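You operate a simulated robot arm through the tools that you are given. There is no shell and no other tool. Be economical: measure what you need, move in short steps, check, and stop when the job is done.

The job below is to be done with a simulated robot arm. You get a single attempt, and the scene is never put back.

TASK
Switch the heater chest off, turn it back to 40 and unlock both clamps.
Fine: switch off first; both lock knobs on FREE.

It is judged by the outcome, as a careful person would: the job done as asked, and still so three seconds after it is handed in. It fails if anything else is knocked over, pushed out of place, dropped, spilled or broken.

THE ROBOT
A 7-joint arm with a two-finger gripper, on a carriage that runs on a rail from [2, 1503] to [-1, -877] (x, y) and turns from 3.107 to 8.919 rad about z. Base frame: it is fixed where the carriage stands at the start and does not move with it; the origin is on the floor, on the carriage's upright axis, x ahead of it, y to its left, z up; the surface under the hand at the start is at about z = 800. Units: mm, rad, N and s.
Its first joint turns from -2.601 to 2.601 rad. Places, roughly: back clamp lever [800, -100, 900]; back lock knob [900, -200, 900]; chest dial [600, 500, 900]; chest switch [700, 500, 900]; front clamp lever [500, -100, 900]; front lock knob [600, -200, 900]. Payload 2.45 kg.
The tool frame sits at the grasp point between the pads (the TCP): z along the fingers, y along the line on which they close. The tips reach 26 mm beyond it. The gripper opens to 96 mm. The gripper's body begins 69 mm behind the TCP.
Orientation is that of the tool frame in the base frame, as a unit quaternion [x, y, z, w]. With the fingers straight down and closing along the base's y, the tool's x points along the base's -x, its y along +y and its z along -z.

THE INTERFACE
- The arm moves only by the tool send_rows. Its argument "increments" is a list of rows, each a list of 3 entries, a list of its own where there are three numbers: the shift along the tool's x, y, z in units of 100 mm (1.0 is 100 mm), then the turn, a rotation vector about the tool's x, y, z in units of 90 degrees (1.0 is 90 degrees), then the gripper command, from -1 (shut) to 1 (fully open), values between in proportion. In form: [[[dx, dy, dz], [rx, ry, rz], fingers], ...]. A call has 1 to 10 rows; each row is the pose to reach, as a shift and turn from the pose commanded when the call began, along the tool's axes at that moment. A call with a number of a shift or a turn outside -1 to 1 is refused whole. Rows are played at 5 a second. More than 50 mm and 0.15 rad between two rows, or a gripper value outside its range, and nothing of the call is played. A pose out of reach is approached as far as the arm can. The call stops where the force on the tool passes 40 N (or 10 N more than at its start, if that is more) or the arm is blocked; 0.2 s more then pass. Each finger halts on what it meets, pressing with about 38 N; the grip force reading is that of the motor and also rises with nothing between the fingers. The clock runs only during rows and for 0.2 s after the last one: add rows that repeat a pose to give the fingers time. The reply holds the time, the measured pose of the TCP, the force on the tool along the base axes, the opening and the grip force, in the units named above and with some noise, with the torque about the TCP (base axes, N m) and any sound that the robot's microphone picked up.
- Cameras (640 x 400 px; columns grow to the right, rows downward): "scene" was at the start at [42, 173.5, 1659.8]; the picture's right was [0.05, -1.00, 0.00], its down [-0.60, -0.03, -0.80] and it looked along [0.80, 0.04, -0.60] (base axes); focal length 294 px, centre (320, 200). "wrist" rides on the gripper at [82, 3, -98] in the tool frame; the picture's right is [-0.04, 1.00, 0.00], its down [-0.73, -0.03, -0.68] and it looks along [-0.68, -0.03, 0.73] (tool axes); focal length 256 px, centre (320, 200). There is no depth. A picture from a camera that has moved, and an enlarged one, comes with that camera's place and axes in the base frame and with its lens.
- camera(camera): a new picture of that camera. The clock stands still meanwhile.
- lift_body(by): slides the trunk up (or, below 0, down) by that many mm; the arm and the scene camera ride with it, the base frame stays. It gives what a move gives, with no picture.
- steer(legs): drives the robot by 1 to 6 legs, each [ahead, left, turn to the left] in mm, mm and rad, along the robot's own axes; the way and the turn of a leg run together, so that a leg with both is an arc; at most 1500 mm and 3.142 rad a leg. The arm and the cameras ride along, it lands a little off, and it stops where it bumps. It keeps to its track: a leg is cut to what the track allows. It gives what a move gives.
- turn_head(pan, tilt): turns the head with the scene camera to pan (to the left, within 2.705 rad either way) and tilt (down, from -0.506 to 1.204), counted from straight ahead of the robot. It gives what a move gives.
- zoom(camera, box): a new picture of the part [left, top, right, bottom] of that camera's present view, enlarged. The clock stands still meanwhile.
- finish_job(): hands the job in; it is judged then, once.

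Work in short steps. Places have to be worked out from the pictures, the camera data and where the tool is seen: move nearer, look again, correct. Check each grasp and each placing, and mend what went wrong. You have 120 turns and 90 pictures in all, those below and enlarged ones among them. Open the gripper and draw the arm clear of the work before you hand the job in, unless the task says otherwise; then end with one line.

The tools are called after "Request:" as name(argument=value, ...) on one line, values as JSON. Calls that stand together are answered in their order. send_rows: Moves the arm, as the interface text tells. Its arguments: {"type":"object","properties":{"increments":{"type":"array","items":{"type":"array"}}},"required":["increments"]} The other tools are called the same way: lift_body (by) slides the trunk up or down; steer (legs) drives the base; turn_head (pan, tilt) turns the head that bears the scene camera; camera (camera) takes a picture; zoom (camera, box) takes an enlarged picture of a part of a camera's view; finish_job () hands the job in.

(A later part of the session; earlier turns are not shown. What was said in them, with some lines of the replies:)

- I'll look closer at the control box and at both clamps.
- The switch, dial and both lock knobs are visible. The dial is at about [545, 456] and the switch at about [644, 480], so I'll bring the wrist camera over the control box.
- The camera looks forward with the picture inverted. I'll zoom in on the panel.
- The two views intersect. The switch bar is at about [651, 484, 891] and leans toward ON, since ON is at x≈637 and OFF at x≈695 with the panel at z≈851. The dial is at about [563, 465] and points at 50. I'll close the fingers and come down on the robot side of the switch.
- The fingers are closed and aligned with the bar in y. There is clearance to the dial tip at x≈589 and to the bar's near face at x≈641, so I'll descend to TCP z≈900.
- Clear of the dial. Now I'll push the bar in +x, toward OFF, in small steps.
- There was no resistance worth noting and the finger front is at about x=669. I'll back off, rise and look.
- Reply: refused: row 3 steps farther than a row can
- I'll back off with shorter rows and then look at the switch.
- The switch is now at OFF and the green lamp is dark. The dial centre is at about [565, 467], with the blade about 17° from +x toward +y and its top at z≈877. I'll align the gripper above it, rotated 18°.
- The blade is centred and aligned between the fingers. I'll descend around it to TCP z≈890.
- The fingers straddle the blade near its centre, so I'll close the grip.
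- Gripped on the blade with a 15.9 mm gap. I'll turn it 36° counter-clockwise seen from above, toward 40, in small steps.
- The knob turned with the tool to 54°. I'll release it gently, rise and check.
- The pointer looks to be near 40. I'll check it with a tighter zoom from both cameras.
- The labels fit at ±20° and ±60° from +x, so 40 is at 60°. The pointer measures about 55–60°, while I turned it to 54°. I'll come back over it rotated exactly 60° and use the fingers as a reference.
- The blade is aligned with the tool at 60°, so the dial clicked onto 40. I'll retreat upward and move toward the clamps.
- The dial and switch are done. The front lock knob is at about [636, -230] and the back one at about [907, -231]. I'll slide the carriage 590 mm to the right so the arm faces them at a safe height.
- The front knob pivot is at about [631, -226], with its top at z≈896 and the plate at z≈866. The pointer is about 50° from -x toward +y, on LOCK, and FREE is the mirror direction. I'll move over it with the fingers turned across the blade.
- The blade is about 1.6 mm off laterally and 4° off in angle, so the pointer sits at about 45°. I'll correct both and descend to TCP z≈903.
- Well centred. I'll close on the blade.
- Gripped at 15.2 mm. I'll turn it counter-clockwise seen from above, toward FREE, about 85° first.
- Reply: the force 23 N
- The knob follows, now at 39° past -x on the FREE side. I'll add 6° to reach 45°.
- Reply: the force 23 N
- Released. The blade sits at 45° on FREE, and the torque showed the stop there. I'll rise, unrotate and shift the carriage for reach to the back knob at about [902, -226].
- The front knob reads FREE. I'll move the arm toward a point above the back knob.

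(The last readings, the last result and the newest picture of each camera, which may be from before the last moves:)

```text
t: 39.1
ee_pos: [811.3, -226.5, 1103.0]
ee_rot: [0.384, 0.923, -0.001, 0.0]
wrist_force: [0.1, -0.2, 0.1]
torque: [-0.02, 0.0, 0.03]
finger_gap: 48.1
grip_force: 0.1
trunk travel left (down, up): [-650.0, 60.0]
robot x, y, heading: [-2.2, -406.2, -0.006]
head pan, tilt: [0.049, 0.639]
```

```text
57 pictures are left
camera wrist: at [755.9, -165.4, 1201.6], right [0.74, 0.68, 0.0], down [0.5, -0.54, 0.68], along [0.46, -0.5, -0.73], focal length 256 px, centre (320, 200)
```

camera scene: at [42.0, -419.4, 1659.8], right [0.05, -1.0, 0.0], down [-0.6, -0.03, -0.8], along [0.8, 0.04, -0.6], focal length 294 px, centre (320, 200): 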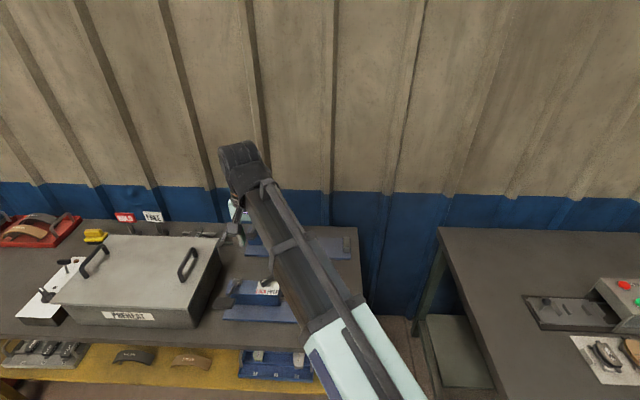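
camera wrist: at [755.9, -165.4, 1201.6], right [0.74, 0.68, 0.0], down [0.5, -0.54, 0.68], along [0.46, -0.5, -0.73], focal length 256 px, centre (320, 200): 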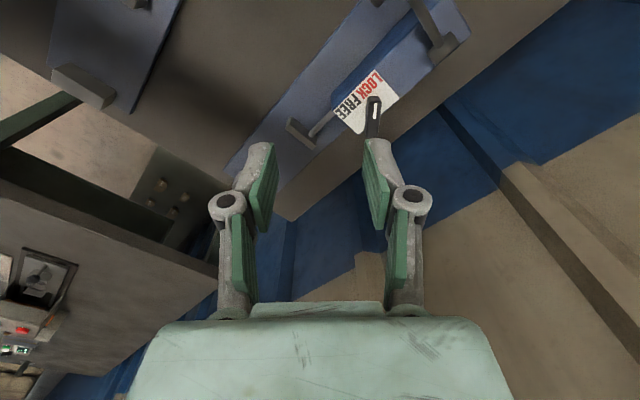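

The back knob is at about [901, -225, 896]. I'll move above it and down to z≈980.

Request:
send_rows(increments=[[[-0.25, 0.25, 0.2], [0, 0, 0], 0], [[-0.5, 0.5, 0.4], [0, 0, 0], 0], [[-0.623, 0.649, 0.7], [0, 0, 0], 0], [[-0.623, 0.649, 1.0], [0, 0, 0], 0], [[-0.623, 0.649, 1.0], [0, 0, 0], 0]])

Request:
camera(camera="wrist")

```text
t: 40.3
ee_pos: [902.0, -224.2, 1004.9]
ee_rot: [0.383, 0.924, 0.0, 0.0]
wrist_force: [-0.2, 1.0, -0.3]
torque: [0.0, 0.01, -0.03]
finger_gap: 48.3
grip_force: 0.1
trunk travel left (down, up): [-650.0, 60.0]
robot x, y, heading: [-2.4, -404.8, -0.002]
head pan, tilt: [0.049, 0.639]
```

```text
56 pictures are left
camera wrist: at [845.5, -164.6, 1102.1], right [0.73, 0.68, 0.0], down [0.5, -0.54, 0.68], along [0.46, -0.5, -0.73], focal length 256 px, centre (320, 200)
```

wrist: 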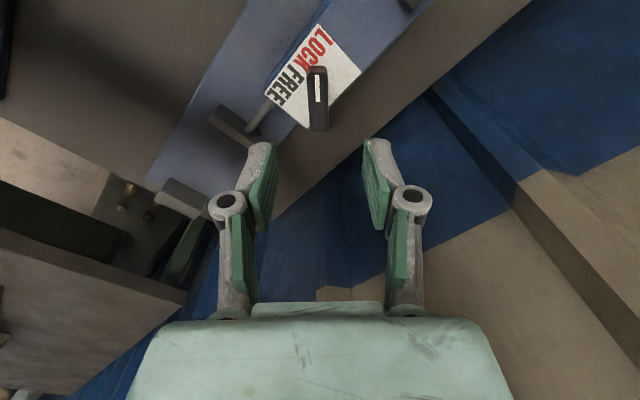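

Offset is about −2.5 mm laterally and the angle is within 2°. I'll correct and descend to TCP z≈903.

Request:
send_rows(increments=[[[0, -0.025, 0.3], [0, 0, 0.015], 0], [[0, -0.025, 0.6], [0, 0, 0.015], 0], [[0, -0.025, 0.8], [0, 0, 0.015], 0], [[0, -0.025, 1.0], [0, 0, 0.015], 0], [[0, -0.025, 1.0], [0, 0, 0.015], 0]])

Request:
zoom(camera="wrist", box=[220, 40, 420, 240])

```text
t: 41.5
ee_pos: [899.5, -228.0, 904.5]
ee_rot: [0.393, 0.92, -0.001, 0.0]
wrist_force: [0.5, -0.1, -0.3]
torque: [-0.02, -0.02, -0.02]
finger_gap: 47.8
grip_force: 0.0
trunk travel left (down, up): [-650.0, 60.0]
robot x, y, heading: [-0.7, -406.9, -0.003]
head pan, tilt: [0.049, 0.639]
```

```text
2.00 times, centred on (320, 140) of wrist
camera zoom: at [845.2, -165.2, 1003.3], right [0.75, 0.66, 0.0], down [0.49, -0.55, 0.68], along [0.45, -0.51, -0.73], focal length 512 px, centre (320, 320)
```

zoom: 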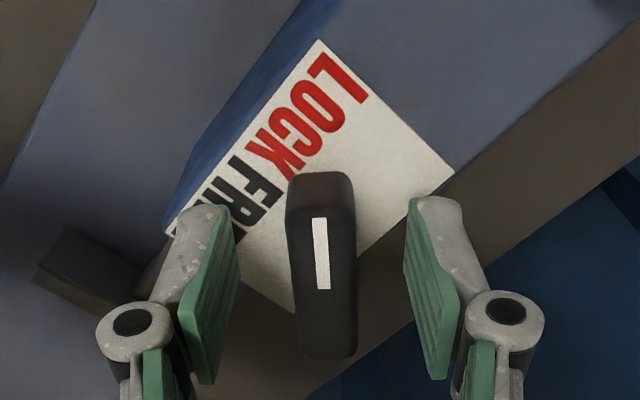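

Aligned as with the front knob. I'll close and turn 85° counter-clockwise.

Request:
send_rows(increments=[[[0, 0, 0], [0, 0, 0], -0.4], [[0, 0, 0], [0, 0, 0], -0.8], [[0, 0, 0], [0, 0, 0], -0.8]])

Request:
send_rows(increments=[[[0, 0, 0], [0, 0, -0.094], -0.8], [[0, 0, 0], [0, 0, -0.188], -0.8], [[0, 0, 0], [0, 0, -0.282], -0.8], [[0, 0, 0], [0, 0, -0.376], -0.8], [[0, 0, 0], [0, 0, -0.47], -0.8], [[0, 0, 0], [0, 0, -0.564], -0.8], [[0, 0, 0], [0, 0, -0.658], -0.8], [[0, 0, 0], [0, 0, -0.752], -0.8], [[0, 0, 0], [0, 0, -0.846], -0.8], [[0, 0, 0], [0, 0, -0.94], -0.8]])

Request:
zoom(camera="wrist", box=[220, 40, 420, 240])

```text
t: 42.3
ee_pos: [901.0, -227.8, 905.0]
ee_rot: [0.392, 0.92, 0.001, 0.0]
wrist_force: [6.2, 3.8, 3.4]
torque: [0.07, -0.15, 0.92]
finger_gap: 14.8
grip_force: 41.4
trunk travel left (down, up): [-650.0, 60.0]
robot x, y, heading: [-0.3, -404.9, -0.002]
head pan, tilt: [0.049, 0.639]
```

```text
t: 44.5
ee_pos: [899.7, -225.6, 904.8]
ee_rot: [-0.329, 0.944, 0.0, 0.002]
wrist_force: [15.8, 10.9, 20.8]
torque: [0.44, -0.54, 0.04]
finger_gap: 15.2
grip_force: 41.5
trunk travel left (down, up): [-650.0, 60.0]
robot x, y, heading: [2.0, -404.5, -0.003]
head pan, tilt: [0.049, 0.639]
```

```text
2.00 times, centred on (320, 140) of wrist
camera zoom: at [832.7, -273.4, 1001.9], right [-0.59, 0.81, 0.0], down [0.59, 0.43, 0.68], along [0.55, 0.4, -0.73], focal length 512 px, centre (320, 320)
```

zoom: 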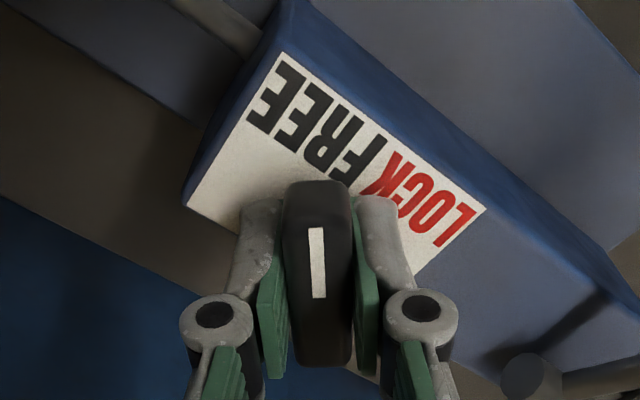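

The knob is at 38.4° on the FREE side. I'll add the last 7° to the stop, then release and look.

Request:
send_rows(increments=[[[0, 0, 0], [0, 0, -0.04], -0.8], [[0, 0, 0], [0, 0, -0.08], -0.8], [[0, 0, 0], [0, 0, -0.08], -0.8]])

Request:
send_rows(increments=[[[0, 0, 0], [0, 0, 0], -0.3], [[0, 0, 0], [0, 0, 0], 0], [[0, 0, 0], [0, 0, 0], 0]])

Request:
zoom(camera="wrist", box=[220, 40, 420, 240])

```text
t: 45.3
ee_pos: [898.8, -226.7, 904.4]
ee_rot: [-0.387, 0.922, 0.0, 0.001]
wrist_force: [12.7, 10.5, 20.1]
torque: [0.38, -0.47, -0.52]
finger_gap: 15.0
grip_force: 41.4
trunk travel left (down, up): [-650.0, 60.0]
robot x, y, heading: [-1.8, -400.7, -0.003]
head pan, tilt: [0.049, 0.639]
```

```text
t: 46.1
ee_pos: [898.9, -225.7, 903.0]
ee_rot: [-0.386, 0.922, 0.001, 0.0]
wrist_force: [-0.5, -0.1, 0.1]
torque: [0.01, 0.01, 0.04]
finger_gap: 48.0
grip_force: 0.2
trunk travel left (down, up): [-650.0, 60.0]
robot x, y, heading: [0.2, -404.1, -0.002]
head pan, tilt: [0.049, 0.639]
```

```text
2.00 times, centred on (320, 140) of wrist
camera zoom: at [839.3, -281.8, 1001.0], right [-0.68, 0.73, 0.0], down [0.54, 0.5, 0.68], along [0.49, 0.46, -0.73], focal length 512 px, centre (320, 320)
```

zoom: 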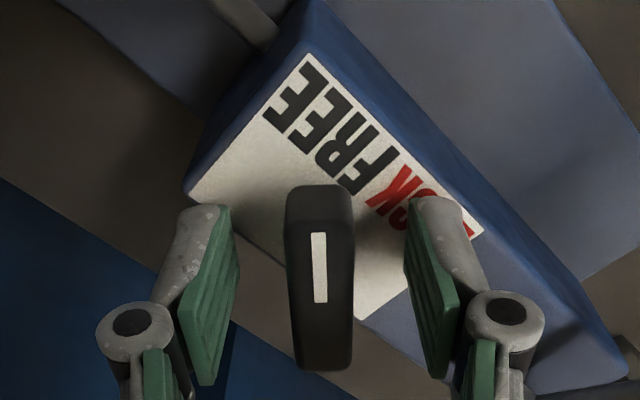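

The back knob is on FREE. I'll rise clear, unrotate, and take a final look at everything.

Request:
send_rows(increments=[[[0, 0, -0.4], [0, 0, 0], 0], [[0, 0, -0.8], [0, 0, 0], 0], [[0, 0, -1], [0, 0, 0], 0]])

Request:
send_rows(increments=[[[0, 0, -0.25], [0, 0, 0.09], 0], [[0, 0, -0.5], [0, 0, 0.18], 0], [[0, 0, -0.75], [0, 0, 0.27], 0], [[0, 0, -1], [0, 0, 0.36], 0], [[0, 0, -1], [0, 0, 0.45], 0], [[0, 0, -1], [0, 0, 0.507], 0]])

Request:
send_rows(increments=[[[0, 0.4, -0.2], [0, 0, 0], 1], [[0, 0.8, -0.4], [0, 0, 0], 1], [[0, 1, -0.6], [0, 0, 0], 1]])

Request:
steer(legs=[[0, 400, 0]])

Request:
camera(camera="scene")

```text
t: 46.9
ee_pos: [898.4, -225.5, 1003.4]
ee_rot: [-0.387, 0.922, 0.0, 0.0]
wrist_force: [0.5, 0.0, 0.0]
torque: [-0.01, 0.01, 0.05]
finger_gap: 48.0
grip_force: 0.1
trunk travel left (down, up): [-650.0, 60.0]
robot x, y, heading: [-0.1, -408.6, -0.007]
head pan, tilt: [0.049, 0.639]
```

```text
t: 48.3
ee_pos: [899.6, -225.3, 1102.5]
ee_rot: [0.002, 1.0, 0.001, 0.0]
wrist_force: [-0.6, -0.3, -0.2]
torque: [-0.01, 0.0, 0.05]
finger_gap: 48.2
grip_force: 0.0
trunk travel left (down, up): [-650.0, 60.0]
robot x, y, heading: [-1.5, -405.5, -0.002]
head pan, tilt: [0.049, 0.639]
```

```text
t: 49.1
ee_pos: [896.1, -126.4, 1161.1]
ee_rot: [0.001, 1.0, 0.0, 0.0]
wrist_force: [1.4, 0.5, 0.0]
torque: [-0.05, -0.03, 0.01]
finger_gap: 95.8
grip_force: 0.0
trunk travel left (down, up): [-650.0, 60.0]
robot x, y, heading: [1.5, -405.3, -0.005]
head pan, tilt: [0.049, 0.639]
```

```text
t: 51.6
ee_pos: [898.0, 279.4, 1162.7]
ee_rot: [0.002, 1.0, 0.0, -0.001]
wrist_force: [-0.2, 0.2, -0.9]
torque: [0.01, 0.02, -0.02]
finger_gap: 95.9
grip_force: 0.0
trunk travel left (down, up): [-650.0, 60.0]
robot x, y, heading: [2.8, 2.4, -0.01]
head pan, tilt: [0.049, 0.639]
```

```text
52 pictures are left
camera scene: at [43.3, 177.2, 1659.8], right [0.04, -1.0, 0.0], down [-0.6, -0.03, -0.8], along [0.8, 0.03, -0.6], focal length 294 px, centre (320, 200)
```

scene: 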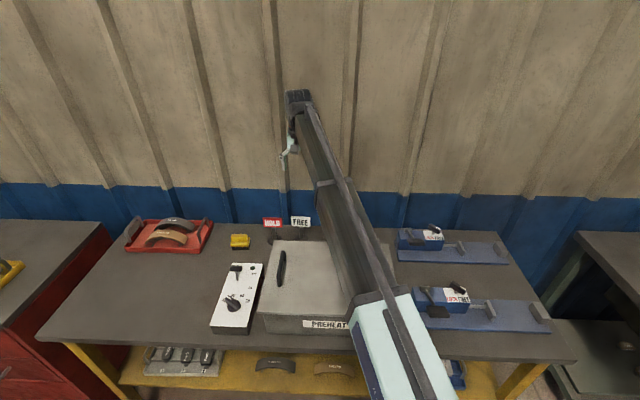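

Request:
zoom(camera="scene", box=[190, 240, 290, 340])

Request:
zoom(camera="scene", box=[390, 210, 550, 340])

```text
4.00 times, centred on (240, 290) of scene
camera zoom: at [43.3, 177.2, 1659.8], right [0.04, -1.0, 0.0], down [-0.6, -0.03, -0.8], along [0.8, 0.03, -0.6], focal length 1175 px, centre (640, -160)
```

zoom: 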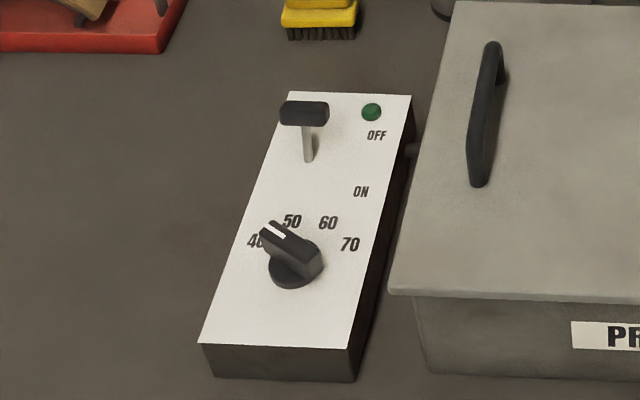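

```text
3.08 times, centred on (470, 275) of scene
camera zoom: at [43.3, 177.2, 1659.8], right [0.04, -1.0, 0.0], down [-0.6, -0.03, -0.8], along [0.8, 0.03, -0.6], focal length 904 px, centre (-142, -31)
```

zoom: 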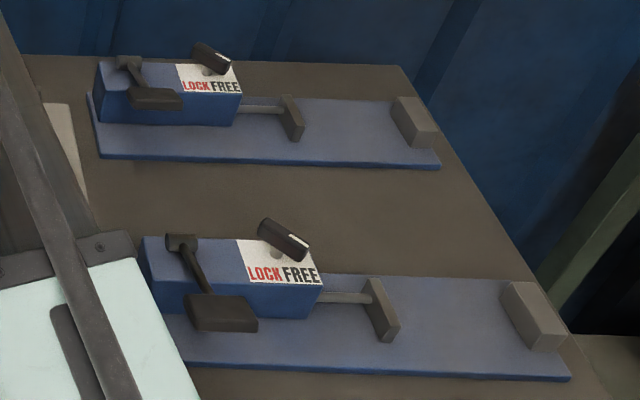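

The switch is on OFF with the lamp dark, the dial is at 40 and both knobs are on FREE. Nothing else has been disturbed and the arm is clear, so I'm handing the job in.

Request:
finish_job()

```text
The job is handed in.
```

The heater chest was switched off first, its dial is back at 40, and both clamp lock knobs are on FREE.
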